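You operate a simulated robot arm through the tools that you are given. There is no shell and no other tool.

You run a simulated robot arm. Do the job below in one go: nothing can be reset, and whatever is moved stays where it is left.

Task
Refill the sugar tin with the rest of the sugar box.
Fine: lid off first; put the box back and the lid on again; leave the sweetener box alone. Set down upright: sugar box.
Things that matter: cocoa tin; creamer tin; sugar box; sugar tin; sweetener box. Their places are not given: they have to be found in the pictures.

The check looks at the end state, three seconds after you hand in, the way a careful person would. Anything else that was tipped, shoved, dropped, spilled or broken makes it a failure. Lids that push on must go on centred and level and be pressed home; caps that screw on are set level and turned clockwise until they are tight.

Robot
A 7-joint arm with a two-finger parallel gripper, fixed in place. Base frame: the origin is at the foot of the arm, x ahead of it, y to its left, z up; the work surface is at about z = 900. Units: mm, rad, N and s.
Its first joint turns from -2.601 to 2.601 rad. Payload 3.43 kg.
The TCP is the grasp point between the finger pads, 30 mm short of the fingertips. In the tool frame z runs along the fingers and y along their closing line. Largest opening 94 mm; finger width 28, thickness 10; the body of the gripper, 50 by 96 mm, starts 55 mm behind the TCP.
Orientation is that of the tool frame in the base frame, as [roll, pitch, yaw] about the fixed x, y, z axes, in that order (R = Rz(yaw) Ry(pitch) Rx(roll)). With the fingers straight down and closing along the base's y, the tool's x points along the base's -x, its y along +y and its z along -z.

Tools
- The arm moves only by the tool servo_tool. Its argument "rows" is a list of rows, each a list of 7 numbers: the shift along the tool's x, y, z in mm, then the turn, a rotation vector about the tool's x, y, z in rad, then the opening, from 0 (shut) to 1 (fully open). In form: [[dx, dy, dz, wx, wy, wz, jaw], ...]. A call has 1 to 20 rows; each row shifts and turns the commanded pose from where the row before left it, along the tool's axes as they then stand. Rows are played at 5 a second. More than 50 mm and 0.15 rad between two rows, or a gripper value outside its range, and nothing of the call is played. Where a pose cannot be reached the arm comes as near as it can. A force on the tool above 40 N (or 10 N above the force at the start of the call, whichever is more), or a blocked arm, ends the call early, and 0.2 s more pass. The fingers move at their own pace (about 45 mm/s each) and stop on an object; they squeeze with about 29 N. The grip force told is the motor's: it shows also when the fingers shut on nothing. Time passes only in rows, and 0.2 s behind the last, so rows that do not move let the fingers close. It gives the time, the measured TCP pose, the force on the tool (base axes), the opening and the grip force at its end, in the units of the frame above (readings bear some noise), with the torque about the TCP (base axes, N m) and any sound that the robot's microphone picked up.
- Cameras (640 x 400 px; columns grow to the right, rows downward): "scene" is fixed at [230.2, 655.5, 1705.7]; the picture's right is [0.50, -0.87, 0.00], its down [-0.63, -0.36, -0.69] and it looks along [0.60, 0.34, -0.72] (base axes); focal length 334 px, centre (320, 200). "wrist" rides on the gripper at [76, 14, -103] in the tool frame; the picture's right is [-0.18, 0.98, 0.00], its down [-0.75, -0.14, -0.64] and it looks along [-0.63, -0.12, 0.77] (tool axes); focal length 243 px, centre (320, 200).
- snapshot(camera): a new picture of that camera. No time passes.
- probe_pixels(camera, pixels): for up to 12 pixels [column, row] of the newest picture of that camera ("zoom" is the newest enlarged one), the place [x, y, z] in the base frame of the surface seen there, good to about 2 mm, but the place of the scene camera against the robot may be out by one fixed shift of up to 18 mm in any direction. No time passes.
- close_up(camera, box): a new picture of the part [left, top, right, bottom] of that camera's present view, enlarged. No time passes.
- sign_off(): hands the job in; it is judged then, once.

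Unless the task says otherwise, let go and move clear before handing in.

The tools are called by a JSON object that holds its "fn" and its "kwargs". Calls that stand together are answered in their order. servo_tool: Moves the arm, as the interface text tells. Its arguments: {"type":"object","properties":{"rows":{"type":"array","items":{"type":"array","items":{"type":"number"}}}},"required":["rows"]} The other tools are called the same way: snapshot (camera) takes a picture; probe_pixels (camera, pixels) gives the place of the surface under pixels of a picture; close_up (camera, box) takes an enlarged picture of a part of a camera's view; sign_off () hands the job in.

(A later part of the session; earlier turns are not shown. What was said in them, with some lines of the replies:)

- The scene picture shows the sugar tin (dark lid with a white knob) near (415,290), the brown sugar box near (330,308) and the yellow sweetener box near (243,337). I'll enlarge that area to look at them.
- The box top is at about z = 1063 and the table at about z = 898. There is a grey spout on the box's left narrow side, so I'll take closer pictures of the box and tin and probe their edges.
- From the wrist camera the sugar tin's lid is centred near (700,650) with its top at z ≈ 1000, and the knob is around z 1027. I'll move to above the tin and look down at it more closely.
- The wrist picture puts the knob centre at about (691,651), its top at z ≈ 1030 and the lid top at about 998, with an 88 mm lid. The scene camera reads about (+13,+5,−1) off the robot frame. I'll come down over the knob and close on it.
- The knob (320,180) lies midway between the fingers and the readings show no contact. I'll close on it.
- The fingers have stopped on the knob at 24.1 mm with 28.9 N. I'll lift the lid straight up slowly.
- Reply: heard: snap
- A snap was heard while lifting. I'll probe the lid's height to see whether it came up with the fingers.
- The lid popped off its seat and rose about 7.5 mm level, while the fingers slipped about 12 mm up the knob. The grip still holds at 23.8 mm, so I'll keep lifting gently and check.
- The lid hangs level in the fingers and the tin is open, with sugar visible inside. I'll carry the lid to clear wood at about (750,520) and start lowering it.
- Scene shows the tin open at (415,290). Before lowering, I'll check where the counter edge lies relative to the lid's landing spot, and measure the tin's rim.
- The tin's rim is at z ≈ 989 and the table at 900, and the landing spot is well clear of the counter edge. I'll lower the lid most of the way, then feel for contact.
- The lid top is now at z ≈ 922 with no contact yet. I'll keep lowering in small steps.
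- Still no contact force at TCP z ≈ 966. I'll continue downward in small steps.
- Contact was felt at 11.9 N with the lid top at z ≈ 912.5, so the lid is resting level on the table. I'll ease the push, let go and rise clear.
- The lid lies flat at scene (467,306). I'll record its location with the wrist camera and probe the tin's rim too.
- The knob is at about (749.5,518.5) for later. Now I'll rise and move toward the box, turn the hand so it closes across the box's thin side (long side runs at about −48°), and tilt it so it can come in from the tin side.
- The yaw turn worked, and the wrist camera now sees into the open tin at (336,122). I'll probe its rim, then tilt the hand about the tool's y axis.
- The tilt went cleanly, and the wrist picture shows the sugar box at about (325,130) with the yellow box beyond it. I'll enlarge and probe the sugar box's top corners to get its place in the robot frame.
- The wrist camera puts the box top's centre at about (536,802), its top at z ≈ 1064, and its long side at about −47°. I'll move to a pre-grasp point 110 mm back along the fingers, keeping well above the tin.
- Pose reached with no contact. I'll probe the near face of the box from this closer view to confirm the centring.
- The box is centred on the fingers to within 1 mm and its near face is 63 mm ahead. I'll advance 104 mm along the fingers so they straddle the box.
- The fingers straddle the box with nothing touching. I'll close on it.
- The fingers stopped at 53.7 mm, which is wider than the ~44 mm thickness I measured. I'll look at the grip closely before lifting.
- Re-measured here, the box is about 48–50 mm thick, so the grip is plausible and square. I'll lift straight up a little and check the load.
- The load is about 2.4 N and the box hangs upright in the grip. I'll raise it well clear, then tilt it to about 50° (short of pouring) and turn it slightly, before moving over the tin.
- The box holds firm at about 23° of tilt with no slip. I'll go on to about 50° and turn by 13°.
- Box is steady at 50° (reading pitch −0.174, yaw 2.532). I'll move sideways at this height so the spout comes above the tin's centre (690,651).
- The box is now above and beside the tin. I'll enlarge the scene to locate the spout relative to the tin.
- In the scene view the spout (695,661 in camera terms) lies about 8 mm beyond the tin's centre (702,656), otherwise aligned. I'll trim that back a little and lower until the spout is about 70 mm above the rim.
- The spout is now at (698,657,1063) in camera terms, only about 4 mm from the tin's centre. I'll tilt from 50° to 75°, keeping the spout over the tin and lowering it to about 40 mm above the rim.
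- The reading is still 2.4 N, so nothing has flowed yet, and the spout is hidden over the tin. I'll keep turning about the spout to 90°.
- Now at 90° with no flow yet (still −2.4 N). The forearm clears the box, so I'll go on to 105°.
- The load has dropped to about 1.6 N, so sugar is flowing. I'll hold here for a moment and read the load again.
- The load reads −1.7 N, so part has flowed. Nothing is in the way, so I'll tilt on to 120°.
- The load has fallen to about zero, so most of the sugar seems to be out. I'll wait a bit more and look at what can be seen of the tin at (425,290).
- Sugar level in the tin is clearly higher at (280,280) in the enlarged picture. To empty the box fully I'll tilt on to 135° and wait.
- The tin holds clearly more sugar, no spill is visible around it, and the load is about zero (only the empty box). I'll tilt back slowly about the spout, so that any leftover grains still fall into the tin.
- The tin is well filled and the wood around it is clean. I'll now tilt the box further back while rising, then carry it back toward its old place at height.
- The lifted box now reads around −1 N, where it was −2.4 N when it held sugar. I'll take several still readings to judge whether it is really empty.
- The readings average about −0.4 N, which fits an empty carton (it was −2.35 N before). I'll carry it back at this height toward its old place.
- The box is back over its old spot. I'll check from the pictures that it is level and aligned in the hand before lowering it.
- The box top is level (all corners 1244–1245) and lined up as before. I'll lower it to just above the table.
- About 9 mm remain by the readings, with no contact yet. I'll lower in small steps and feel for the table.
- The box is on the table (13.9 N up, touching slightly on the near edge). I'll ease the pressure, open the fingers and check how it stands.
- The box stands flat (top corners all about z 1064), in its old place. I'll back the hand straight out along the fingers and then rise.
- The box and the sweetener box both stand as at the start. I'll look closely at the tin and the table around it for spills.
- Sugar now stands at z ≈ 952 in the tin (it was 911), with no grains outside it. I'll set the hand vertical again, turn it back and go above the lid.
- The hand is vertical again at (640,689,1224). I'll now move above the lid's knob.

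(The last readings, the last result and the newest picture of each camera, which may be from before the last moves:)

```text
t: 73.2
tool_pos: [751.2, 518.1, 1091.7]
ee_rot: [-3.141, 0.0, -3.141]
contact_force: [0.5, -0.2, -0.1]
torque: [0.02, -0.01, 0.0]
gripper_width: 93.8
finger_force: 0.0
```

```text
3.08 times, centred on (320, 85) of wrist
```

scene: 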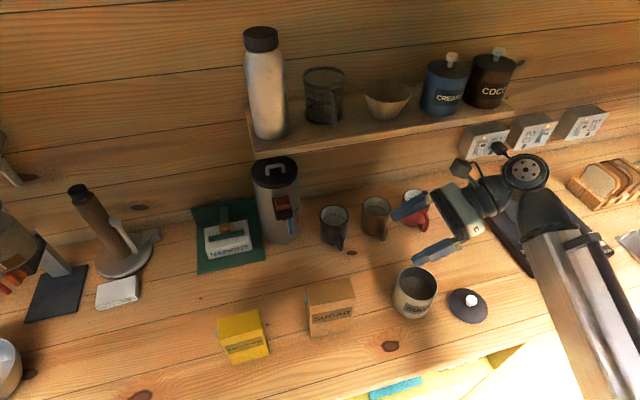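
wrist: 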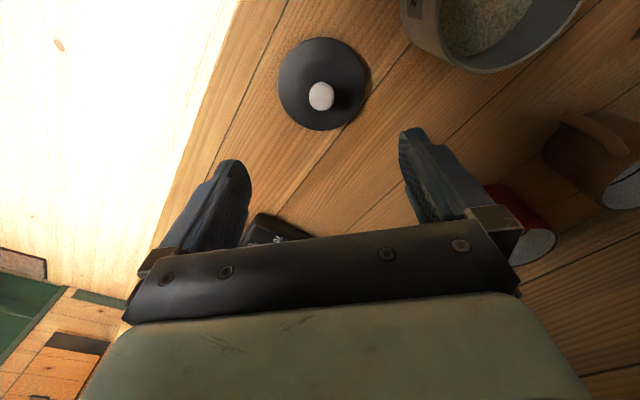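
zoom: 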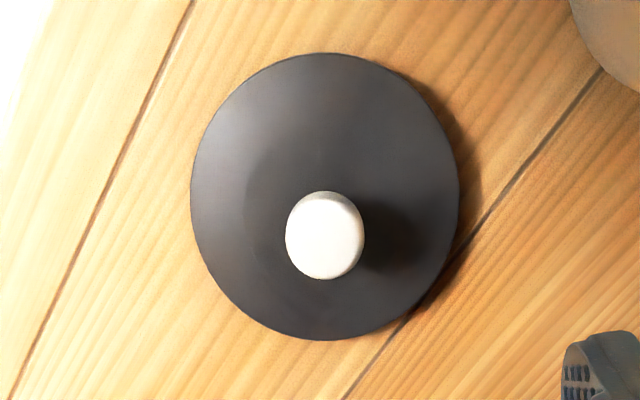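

{"fn": "probe_pixels", "kwargs": {"camera": "zoom", "pixels": [[325, 235], [290, 235], [360, 235], [325, 205], [325, 270], [195, 190], [452, 190], [320, 60], [318, 335], [240, 80], [410, 85], [235, 290]]}}

```text
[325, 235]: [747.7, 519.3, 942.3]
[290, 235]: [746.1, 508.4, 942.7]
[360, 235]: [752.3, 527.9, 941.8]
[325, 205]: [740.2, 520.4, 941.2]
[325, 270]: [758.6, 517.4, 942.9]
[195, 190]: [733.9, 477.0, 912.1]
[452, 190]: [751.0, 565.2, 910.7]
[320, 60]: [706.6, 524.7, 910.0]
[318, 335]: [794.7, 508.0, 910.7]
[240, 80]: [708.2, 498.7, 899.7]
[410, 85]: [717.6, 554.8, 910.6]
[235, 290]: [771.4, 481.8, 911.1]
```

The knob is at about (749.3,518.6) with its top at z 942, and the lid top is at z 911. I'll descend around the knob, lower than the first time, and close on it.

{"fn": "servo_tool", "kwargs": {"rows": [[1, 0.3, 40, 0, 0, 0, 1], [0.5, 0.2, 40, 0, 0, 0, 1], [0, 0, 35, 0, 0, 0, 1], [0, 0, 18, 0, 0, 0, 1], [0, 0, 8, 0, 0, 0, 1], [0, 0, 5, 0, 0, 0, 1], [0, 0, 0, 0, 0, 0, 1]]}}

{"fn": "snapshot", "kwargs": {"camera": "wrist"}}

```text
t: 74.8
tool_pos: [748.7, 517.2, 943.7]
ee_rot: [3.141, 0.0, 3.141]
contact_force: [0.0, 0.5, 0.7]
torque: [-0.02, 0.0, -0.01]
gripper_width: 94.0
finger_force: 0.1
```

```text
taken
```

wrist: 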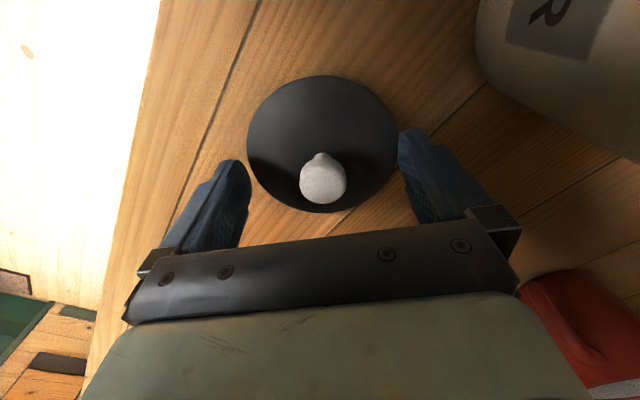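

{"fn": "servo_tool", "kwargs": {"rows": [[0, 0, -1.5, 0, 0, 0, 1], [0, 0, 0, 0, 0, 0, 0], [0, 0, 0, 0, 0, 0, 0], [0, 0, 0, 0, 0, 0, 0], [0, 0, 0, 0, 0, 0, 0], [0, 0, 0, 0, 0, 0, 0], [0, 0, 0, 0, 0, 0, 0], [0, 0, 0, 0, 0, 0, 0]]}}

{"fn": "snapshot", "kwargs": {"camera": "wrist"}}

```text
t: 76.6
tool_pos: [748.2, 518.3, 945.8]
ee_rot: [-3.14, 0.001, -3.141]
contact_force: [-0.2, -0.2, 1.2]
torque: [-0.01, 0.01, -0.02]
gripper_width: 24.1
finger_force: 29.2
```

```text
taken
```

wrist: 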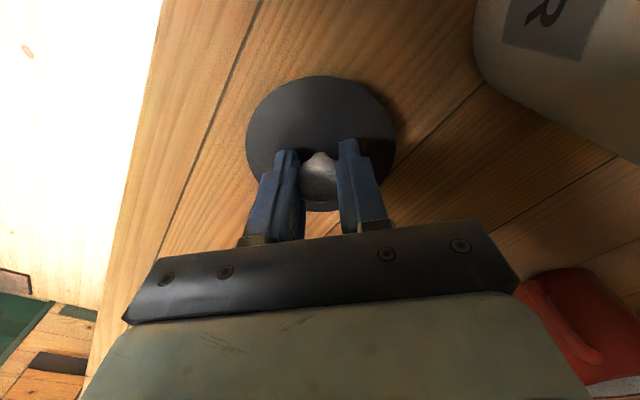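

The knob is gripped at 24.1 mm, deeper than before. I'll lift the lid and check that it hangs level.

{"fn": "servo_tool", "kwargs": {"rows": [[0, 0, -5, 0, 0, 0, 0], [0, 0, -15, 0, 0, 0, 0], [0, 0, -35, 0, 0, 0, 0], [0, 0, -40, 0, 0, 0, 0], [0, 0, -40, 0, 0, 0, 0], [0, 0, 0, 0, 0, 0, 0]]}}

{"fn": "snapshot", "kwargs": {"camera": "wrist"}}

{"fn": "probe_pixels", "kwargs": {"camera": "wrist", "pixels": [[250, 140], [392, 140], [320, 80], [320, 205], [275, 95], [370, 95], [265, 180], [395, 155]]}}

```text
t: 78.0
tool_pos: [749.2, 516.8, 1080.0]
ee_rot: [-3.141, -0.001, -3.141]
contact_force: [0.6, 0.3, -0.7]
torque: [-0.02, -0.01, 0.02]
gripper_width: 24.0
finger_force: 29.1
```

```text
taken
```

wrist: 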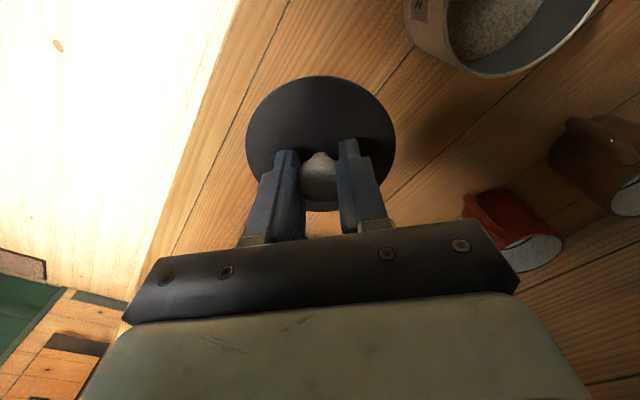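

```text
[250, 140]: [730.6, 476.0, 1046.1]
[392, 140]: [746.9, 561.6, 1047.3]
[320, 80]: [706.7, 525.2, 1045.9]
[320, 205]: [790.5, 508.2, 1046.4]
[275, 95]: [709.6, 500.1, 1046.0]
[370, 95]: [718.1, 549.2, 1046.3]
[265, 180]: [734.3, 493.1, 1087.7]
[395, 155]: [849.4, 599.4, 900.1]
```

The lid hangs level (z ≈ 1046 all round) and centred on the TCP to about 1 mm. I'll carry it to above the tin, aiming for TCP (690,651), and average a few readings there.

{"fn": "servo_tool", "kwargs": {"rows": [[0, 0, -20, 0, 0, 0, 0], [14.7, 33.4, -10, 0, 0, 0, 0], [14.7, 33.4, 0, 0, 0, 0, 0], [14.7, 33.4, 0, 0, 0, 0, 0], [14.7, 33.4, 0, 0, 0, 0, 0], [0, 0, 0, 0, 0, 0, 0]]}}

{"fn": "servo_tool", "kwargs": {"rows": [[0, 0, 0, 0, 0, 0, 0]]}}

{"fn": "servo_tool", "kwargs": {"rows": [[0, 0, 0, 0, 0, 0, 0]]}}

{"fn": "servo_tool", "kwargs": {"rows": [[0, 0, 0, 0, 0, 0, 0]]}}

{"fn": "snapshot", "kwargs": {"camera": "wrist"}}

{"fn": "close_up", "kwargs": {"camera": "scene", "box": [365, 220, 485, 330]}}

```text
t: 79.4
tool_pos: [689.5, 651.7, 1111.0]
ee_rot: [3.142, 0.001, 3.142]
contact_force: [0.1, 0.2, -0.5]
torque: [-0.02, -0.04, -0.01]
gripper_width: 24.1
finger_force: 29.2
```

```text
t: 79.8
tool_pos: [690.0, 651.6, 1110.6]
ee_rot: [3.141, 0.0, -3.141]
contact_force: [-0.5, 0.5, -0.3]
torque: [0.0, -0.01, -0.01]
gripper_width: 24.1
finger_force: 29.3
```

```text
t: 80.2
tool_pos: [690.9, 651.7, 1110.9]
ee_rot: [3.14, -0.001, -3.141]
contact_force: [0.4, -0.6, -0.2]
torque: [-0.02, 0.01, -0.01]
gripper_width: 24.3
finger_force: 29.1
```

```text
t: 80.6
tool_pos: [691.4, 651.1, 1111.7]
ee_rot: [3.141, 0.0, 3.14]
contact_force: [-0.7, 0.7, 0.8]
torque: [0.03, -0.02, -0.01]
gripper_width: 24.3
finger_force: 28.8
```

```text
taken
```

wrist: 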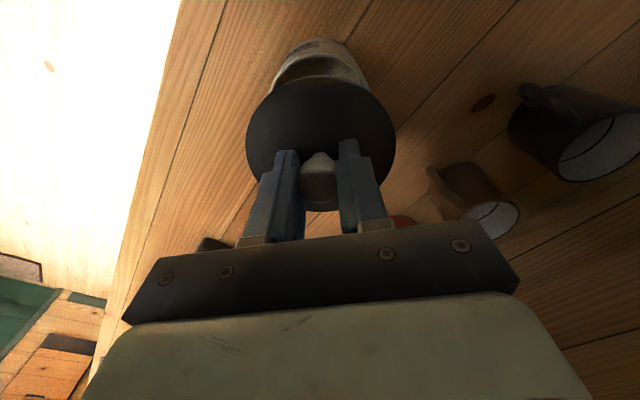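

```text
3.64 times, centred on (425, 275) of scene
```

zoom: 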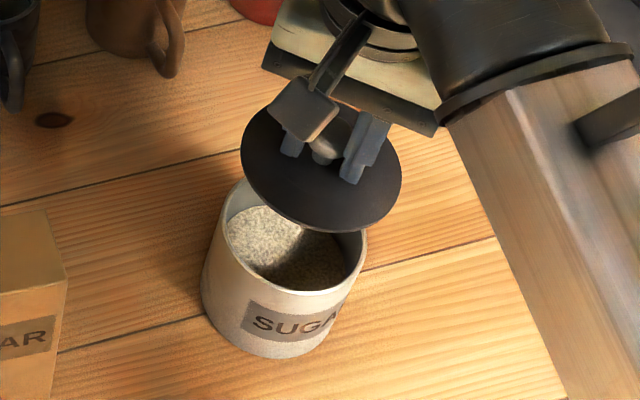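

Averaged TCP is (690.5,651.5). I'll check the centring with the scene camera by probing lid edge and tin rim points in the same picture.

{"fn": "probe_pixels", "kwargs": {"camera": "zoom", "pixels": [[245, 155], [397, 190], [330, 227], [262, 112], [390, 145], [285, 215], [226, 200], [363, 245], [285, 289], [240, 260], [335, 285], [215, 230]]}}

{"fn": "probe_pixels", "kwargs": {"camera": "wrist", "pixels": [[250, 140], [392, 140], [320, 82], [320, 205], [278, 80], [360, 80], [318, 55]]}}

```text
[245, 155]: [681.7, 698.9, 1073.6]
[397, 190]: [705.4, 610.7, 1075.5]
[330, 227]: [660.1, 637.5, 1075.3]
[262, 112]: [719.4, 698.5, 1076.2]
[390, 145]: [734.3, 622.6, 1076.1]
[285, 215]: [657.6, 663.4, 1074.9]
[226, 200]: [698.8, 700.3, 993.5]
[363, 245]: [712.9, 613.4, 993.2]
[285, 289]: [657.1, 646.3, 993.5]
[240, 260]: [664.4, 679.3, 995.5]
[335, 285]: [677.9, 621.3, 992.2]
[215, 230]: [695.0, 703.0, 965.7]
```

```text
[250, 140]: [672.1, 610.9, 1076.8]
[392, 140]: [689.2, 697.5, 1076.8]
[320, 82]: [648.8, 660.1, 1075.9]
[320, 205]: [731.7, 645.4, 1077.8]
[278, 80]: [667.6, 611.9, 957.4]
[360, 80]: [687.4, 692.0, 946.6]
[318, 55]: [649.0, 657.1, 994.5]
```

Lid and tin centres agree in the scene view to within about 1 mm ((701.8,656.4) and (701.2,656.3)). I'll lower the lid to just above the rim.

{"fn": "servo_tool", "kwargs": {"rows": [[0, 0, 20, 0, 0, 0, 0], [0, 0, 20, 0, 0, 0, 0], [0, 0, 16, 0, 0, 0, 0], [0, 0, 10, 0, 0, 0, 0], [0, 0, 0, 0, 0, 0, 0]]}}

{"fn": "close_up", "kwargs": {"camera": "scene", "box": [375, 240, 465, 330]}}

{"fn": "close_up", "kwargs": {"camera": "wrist", "box": [230, 20, 410, 230]}}

```text
t: 81.8
tool_pos: [689.4, 651.7, 1043.8]
ee_rot: [-3.141, 0.002, 3.14]
contact_force: [0.1, -0.6, -0.4]
torque: [0.01, -0.03, -0.02]
gripper_width: 24.1
finger_force: 29.1
```

```text
4.44 times, centred on (420, 285) of scene
```

zoom: 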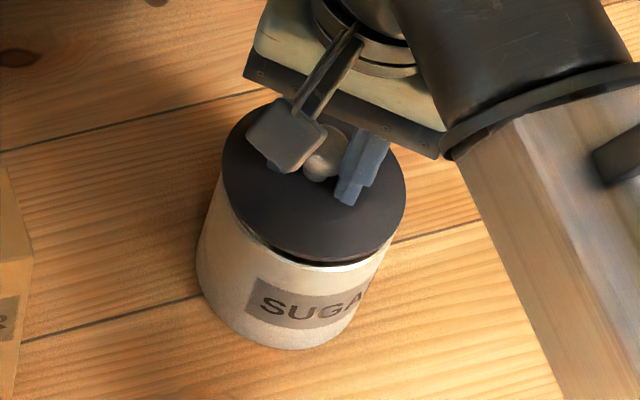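

```text
1.90 times, centred on (320, 125) of wrist
```

zoom: 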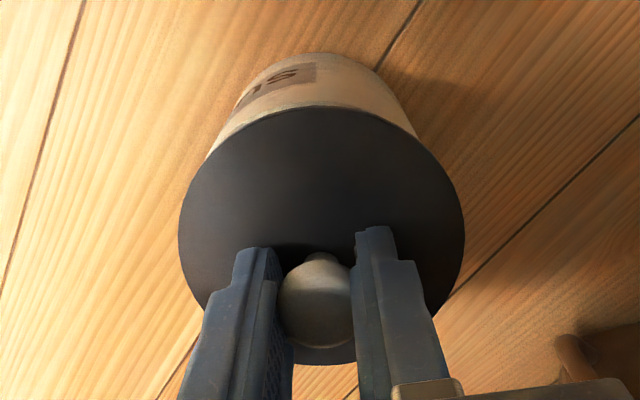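

The lid sits just above the rim and looks concentric. I'll lower in 1 mm steps and watch the force.

{"fn": "servo_tool", "kwargs": {"rows": [[0, 0, 1.5, 0, 0, 0, 0], [0, 0, 1.5, 0, 0, 0, 0], [0, 0, 1, 0, 0, 0, 0], [0, 0, 1, 0, 0, 0, 0], [0, 0, 0, 0, 0, 0, 0]]}}

{"fn": "servo_tool", "kwargs": {"rows": [[0, 0, 1, 0, 0, 0, 0], [0, 0, 1, 0, 0, 0, 0], [0, 0, 0, 0, 0, 0, 0]]}}

```text
t: 83.0
tool_pos: [689.5, 651.8, 1040.8]
ee_rot: [-3.141, 0.0, -3.14]
contact_force: [0.0, 1.0, 0.5]
torque: [0.0, 0.0, 0.02]
gripper_width: 24.3
finger_force: 29.2
```

```text
t: 83.8
tool_pos: [690.2, 652.1, 1038.2]
ee_rot: [-3.14, 0.001, 3.141]
contact_force: [0.6, 0.0, 0.0]
torque: [0.0, 0.03, 0.0]
gripper_width: 24.1
finger_force: 29.1
```

{"fn": "servo_tool", "kwargs": {"rows": [[0, 0, 1, 0, 0, 0, 0], [0, 0, 1, 0, 0, 0, 0], [0, 0, 0, 0, 0, 0, 0]]}}

{"fn": "servo_tool", "kwargs": {"rows": [[0, 0, 1, 0, 0, 0, 0], [0, 0, 0, 0, 0, 0, 0]]}}

{"fn": "servo_tool", "kwargs": {"rows": [[0, 0, 1, 0, 0, 0, 0], [0, 0, 0, 0, 0, 0, 0]]}}

```text
t: 84.6
tool_pos: [690.0, 652.0, 1036.3]
ee_rot: [3.141, 0.001, 3.141]
contact_force: [0.0, 0.2, -0.5]
torque: [-0.01, 0.01, -0.05]
gripper_width: 24.3
finger_force: 28.8
```

```text
t: 85.2
tool_pos: [689.6, 652.2, 1034.9]
ee_rot: [-3.141, 0.0, -3.141]
contact_force: [0.1, 0.0, -0.4]
torque: [-0.04, 0.0, -0.02]
gripper_width: 24.2
finger_force: 28.0
```

```text
t: 85.8
tool_pos: [689.6, 651.7, 1033.9]
ee_rot: [3.141, -0.001, -3.14]
contact_force: [-0.7, -0.6, 0.0]
torque: [-0.02, 0.02, -0.04]
gripper_width: 24.3
finger_force: 28.9
```

No contact yet at z ≈ 1034. I'll keep going in 1 mm steps.

{"fn": "servo_tool", "kwargs": {"rows": [[0, 0, 0.7, 0, 0, 0, 0], [0, 0, 0, 0, 0, 0, 0]]}}

{"fn": "servo_tool", "kwargs": {"rows": [[0, 0, 0.7, 0, 0, 0, 0], [0, 0, 0, 0, 0, 0, 0]]}}

{"fn": "servo_tool", "kwargs": {"rows": [[0, 0, 0.7, 0, 0, 0, 0], [0, 0, 0, 0, 0, 0, 0]]}}

{"fn": "probe_pixels", "kwargs": {"camera": "wrist", "pixels": [[250, 140]]}}

```text
t: 86.4
tool_pos: [690.2, 653.3, 1034.2]
ee_rot: [-3.141, 0.0, 3.141]
contact_force: [0.6, 0.2, 0.2]
torque: [-0.01, 0.01, -0.03]
gripper_width: 24.1
finger_force: 29.2
```

```text
t: 87.0
tool_pos: [690.2, 651.1, 1033.2]
ee_rot: [-3.141, 0.001, -3.141]
contact_force: [1.3, -3.7, 7.7]
torque: [-0.07, -0.02, -0.05]
gripper_width: 24.0
finger_force: 29.0
heard: snap
```

```text
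t: 87.6
tool_pos: [689.5, 652.4, 1033.1]
ee_rot: [3.14, 0.002, -3.142]
contact_force: [4.5, -5.7, 16.4]
torque: [-0.1, -0.02, 0.0]
gripper_width: 24.0
finger_force: 29.2
```

```text
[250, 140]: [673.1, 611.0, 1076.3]
```

A snap was heard and the push is now 16 N, so the lid has engaged. I'll press slightly further to be sure it is home, then check its height and level.

{"fn": "servo_tool", "kwargs": {"rows": [[0, 0, 0.7, 0, 0, 0, 0], [0, 0, 0, 0, 0, 0, 0]]}}

{"fn": "snapshot", "kwargs": {"camera": "wrist"}}

{"fn": "probe_pixels", "kwargs": {"camera": "wrist", "pixels": [[250, 140], [392, 140], [320, 82], [320, 205], [275, 95], [370, 95]]}}

{"fn": "close_up", "kwargs": {"camera": "scene", "box": [375, 240, 465, 330]}}

```text
t: 88.2
tool_pos: [689.5, 652.4, 1032.9]
ee_rot: [3.138, 0.003, 3.141]
contact_force: [7.7, -3.5, 28.0]
torque: [-0.07, -0.06, 0.01]
gripper_width: 24.1
finger_force: 29.1
```

```text
taken
```

wrist: 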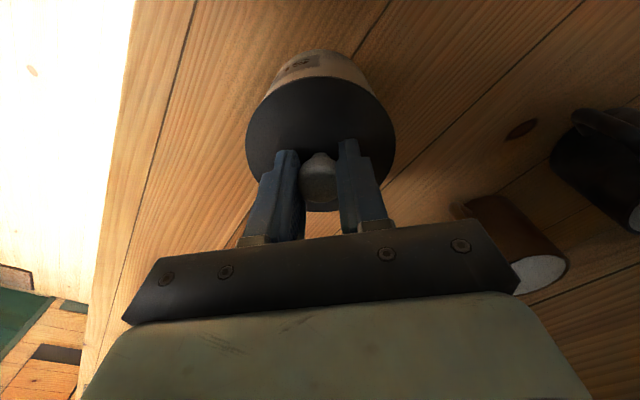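

```text
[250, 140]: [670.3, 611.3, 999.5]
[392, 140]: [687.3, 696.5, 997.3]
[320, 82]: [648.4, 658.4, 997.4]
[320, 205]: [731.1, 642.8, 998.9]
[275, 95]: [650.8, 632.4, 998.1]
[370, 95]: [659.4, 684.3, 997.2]
```

```text
4.44 times, centred on (420, 285) of scene
```

zoom: 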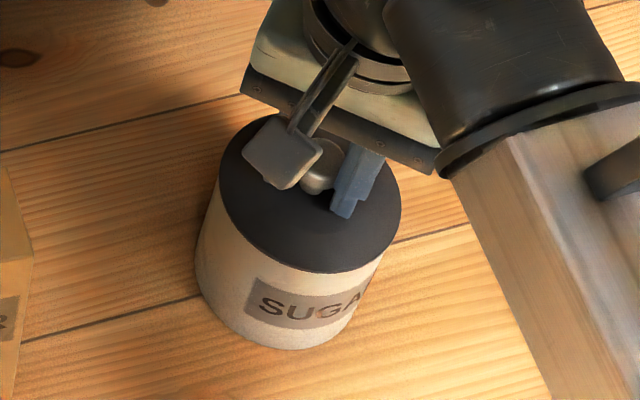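

The lid top is back at z ≈ 998, as at the start, and 28 N of push moved nothing further. I'll take the push off, open the fingers and rise.

{"fn": "servo_tool", "kwargs": {"rows": [[0, 0, -0.7, 0, 0, 0, 0], [0, 0, -0.7, 0, 0, 0, 0], [0, 0, 0, 0, 0, 0, 0.3], [0, 0, 0, 0, 0, 0, 0.6], [0, 0, 0, 0, 0, 0, 1], [0, 0, 0, 0, 0, 0, 1], [0, 0, 0, 0, 0, 0, 1], [0, 0, -10, 0, 0, 0, 1], [0, 0, -30, 0, 0, 0, 1], [0, 0, -40, 0, 0, 0, 1], [0, 0, 0, 0, 0, 0, 1]]}}

{"fn": "close_up", "kwargs": {"camera": "wrist", "box": [240, 10, 400, 160]}}

{"fn": "probe_pixels", "kwargs": {"camera": "zoom", "pixels": [[320, 260], [185, 200], [455, 200], [320, 70], [320, 355], [230, 120], [410, 120], [230, 310], [410, 310]]}}

{"fn": "snapshot", "kwargs": {"camera": "scene"}}

```text
t: 90.6
tool_pos: [690.3, 651.2, 1113.1]
ee_rot: [3.142, 0.001, -3.14]
contact_force: [-0.8, -0.1, -0.2]
torque: [-0.03, -0.02, 0.0]
gripper_width: 94.2
finger_force: 0.1
```

```text
2.67 times, centred on (320, 85) of wrist
```

zoom: 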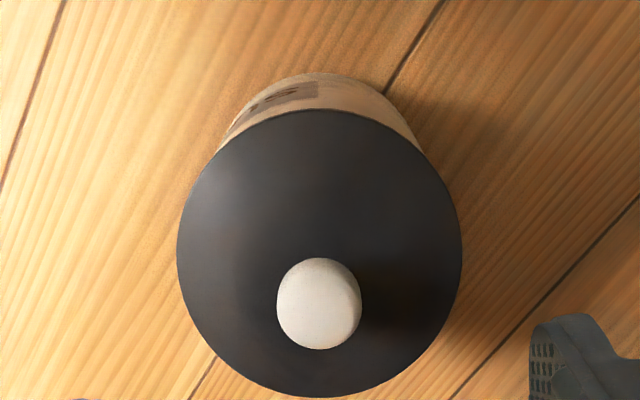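

```text
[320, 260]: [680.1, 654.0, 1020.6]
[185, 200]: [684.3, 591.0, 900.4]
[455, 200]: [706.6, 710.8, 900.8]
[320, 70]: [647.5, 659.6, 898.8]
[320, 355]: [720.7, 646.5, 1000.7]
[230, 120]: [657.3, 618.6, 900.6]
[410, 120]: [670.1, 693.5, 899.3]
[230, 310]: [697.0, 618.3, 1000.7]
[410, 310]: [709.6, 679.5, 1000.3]
```

```text
taken
```

scene: 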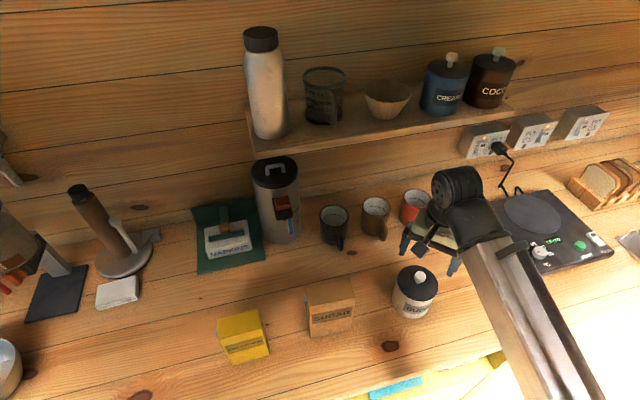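

{"fn": "probe_pixels", "kwargs": {"camera": "scene", "pixels": [[419, 276], [412, 275], [407, 283], [418, 292], [430, 285], [405, 275], [410, 290], [425, 290]]}}

{"fn": "snapshot", "kwargs": {"camera": "wrist"}}

{"fn": "probe_pixels", "kwargs": {"camera": "wrist", "pixels": [[320, 124], [275, 105], [365, 105], [320, 65], [290, 75], [350, 75], [318, 152], [290, 130], [350, 130]]}}

{"fn": "close_up", "kwargs": {"camera": "scene", "box": [380, 250, 450, 330]}}

```text
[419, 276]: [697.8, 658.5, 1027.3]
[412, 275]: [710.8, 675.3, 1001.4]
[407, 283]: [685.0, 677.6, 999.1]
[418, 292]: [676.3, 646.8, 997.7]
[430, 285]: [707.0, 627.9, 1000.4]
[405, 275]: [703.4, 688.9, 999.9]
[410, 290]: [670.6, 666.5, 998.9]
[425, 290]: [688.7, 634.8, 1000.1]
```

```text
taken
```

wrist: 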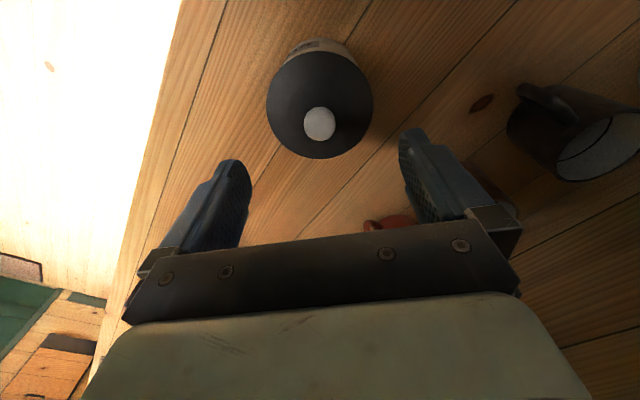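

```text
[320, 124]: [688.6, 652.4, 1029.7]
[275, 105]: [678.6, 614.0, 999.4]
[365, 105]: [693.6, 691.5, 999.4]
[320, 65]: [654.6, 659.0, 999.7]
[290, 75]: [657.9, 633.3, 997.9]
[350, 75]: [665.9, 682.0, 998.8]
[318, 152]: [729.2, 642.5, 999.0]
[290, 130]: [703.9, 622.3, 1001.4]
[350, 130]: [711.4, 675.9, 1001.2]
```

```text
5.00 times, centred on (415, 290) of scene
```

zoom: 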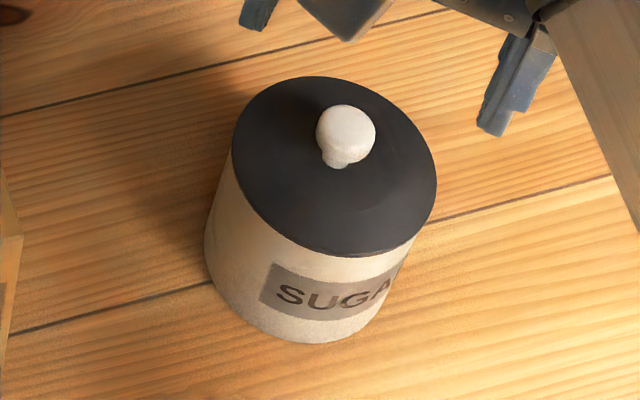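

The lid reads z ≈ 999–1001 all round with the knob top at 1029.7, matching the start, and it looks level and centred. I'll rise clear and take a last look at everything.

{"fn": "servo_tool", "kwargs": {"rows": [[0, 0, -40, 0, 0, 0, 1], [0, 0, -40, 0, 0, 0, 1], [-15, 0, -40, 0, 0, 0, 1], [-20, 0, -15, 0, 0, 0, 1], [0, 0, 0, 0, 0, 0, 1], [0, 0, 0, 0, 0, 0, 1]]}}

{"fn": "snapshot", "kwargs": {"camera": "scene"}}

{"fn": "close_up", "kwargs": {"camera": "scene", "box": [200, 250, 460, 370]}}

{"fn": "snapshot", "kwargs": {"camera": "wrist"}}

```text
t: 92.0
tool_pos: [725.6, 653.0, 1247.4]
ee_rot: [3.138, 0.004, -3.141]
contact_force: [0.4, -0.6, 0.2]
torque: [0.01, -0.02, 0.0]
gripper_width: 94.1
finger_force: 0.1
```

```text
taken
```

scene: 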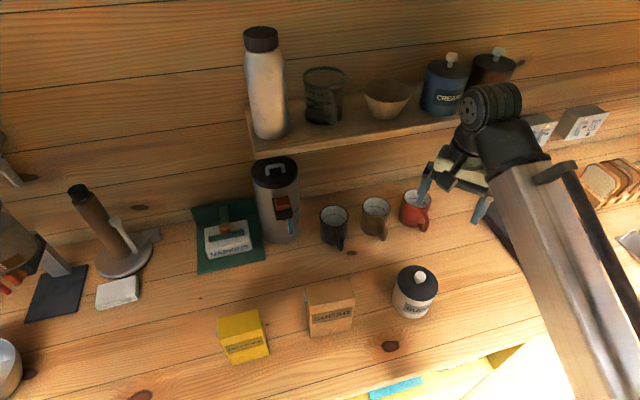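

```text
2.46 times, centred on (330, 310) of scene
```

zoom: 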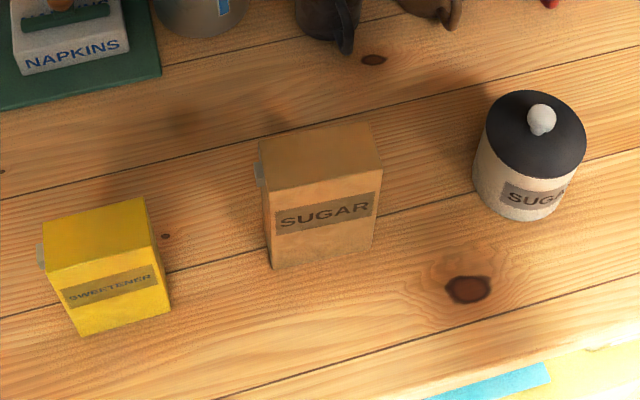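

```text
taken
```

wrist: 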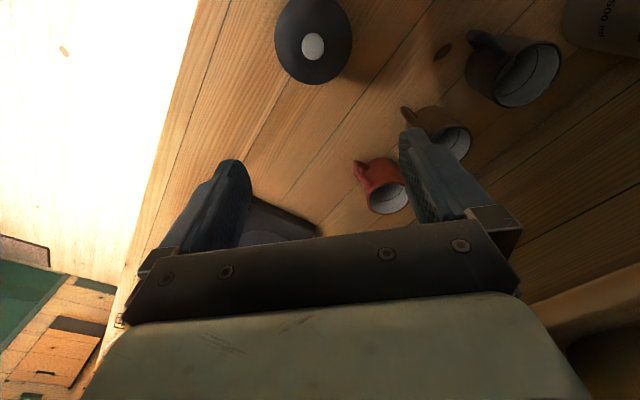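

The last pictures show the tin lidded at (530,150) in the enlargement, the sugar box upright in its old place at (320,195), and the sweetener box untouched at (105,265). The wood is clean and the hand is clear, so I'm handing in.

{"fn": "sign_off", "kwargs": {}}

```text
The job is handed in.
```

The sugar tin is refilled with what was left in the sugar box, and I've handed the job in. I don't have the check's verdict.

- **Sugar:** The level in the tin rose from about z = 911 to 952. The box's load fell from about 2.35 N to about 0.4 N, so I judged it empty. I couldn't see inside it. I saw no grains outside the tin in the pictures.
- **Lid:** It snapped back on and was pressed to 28 N. It looks level and centred, and its top is at the same height as at the start.
- **Sugar box:** It stands upright and flat in its original place.
- **Everything else:** The sweetener box, creamer tin and cocoa tin were not touched. The arm has let go and moved clear.
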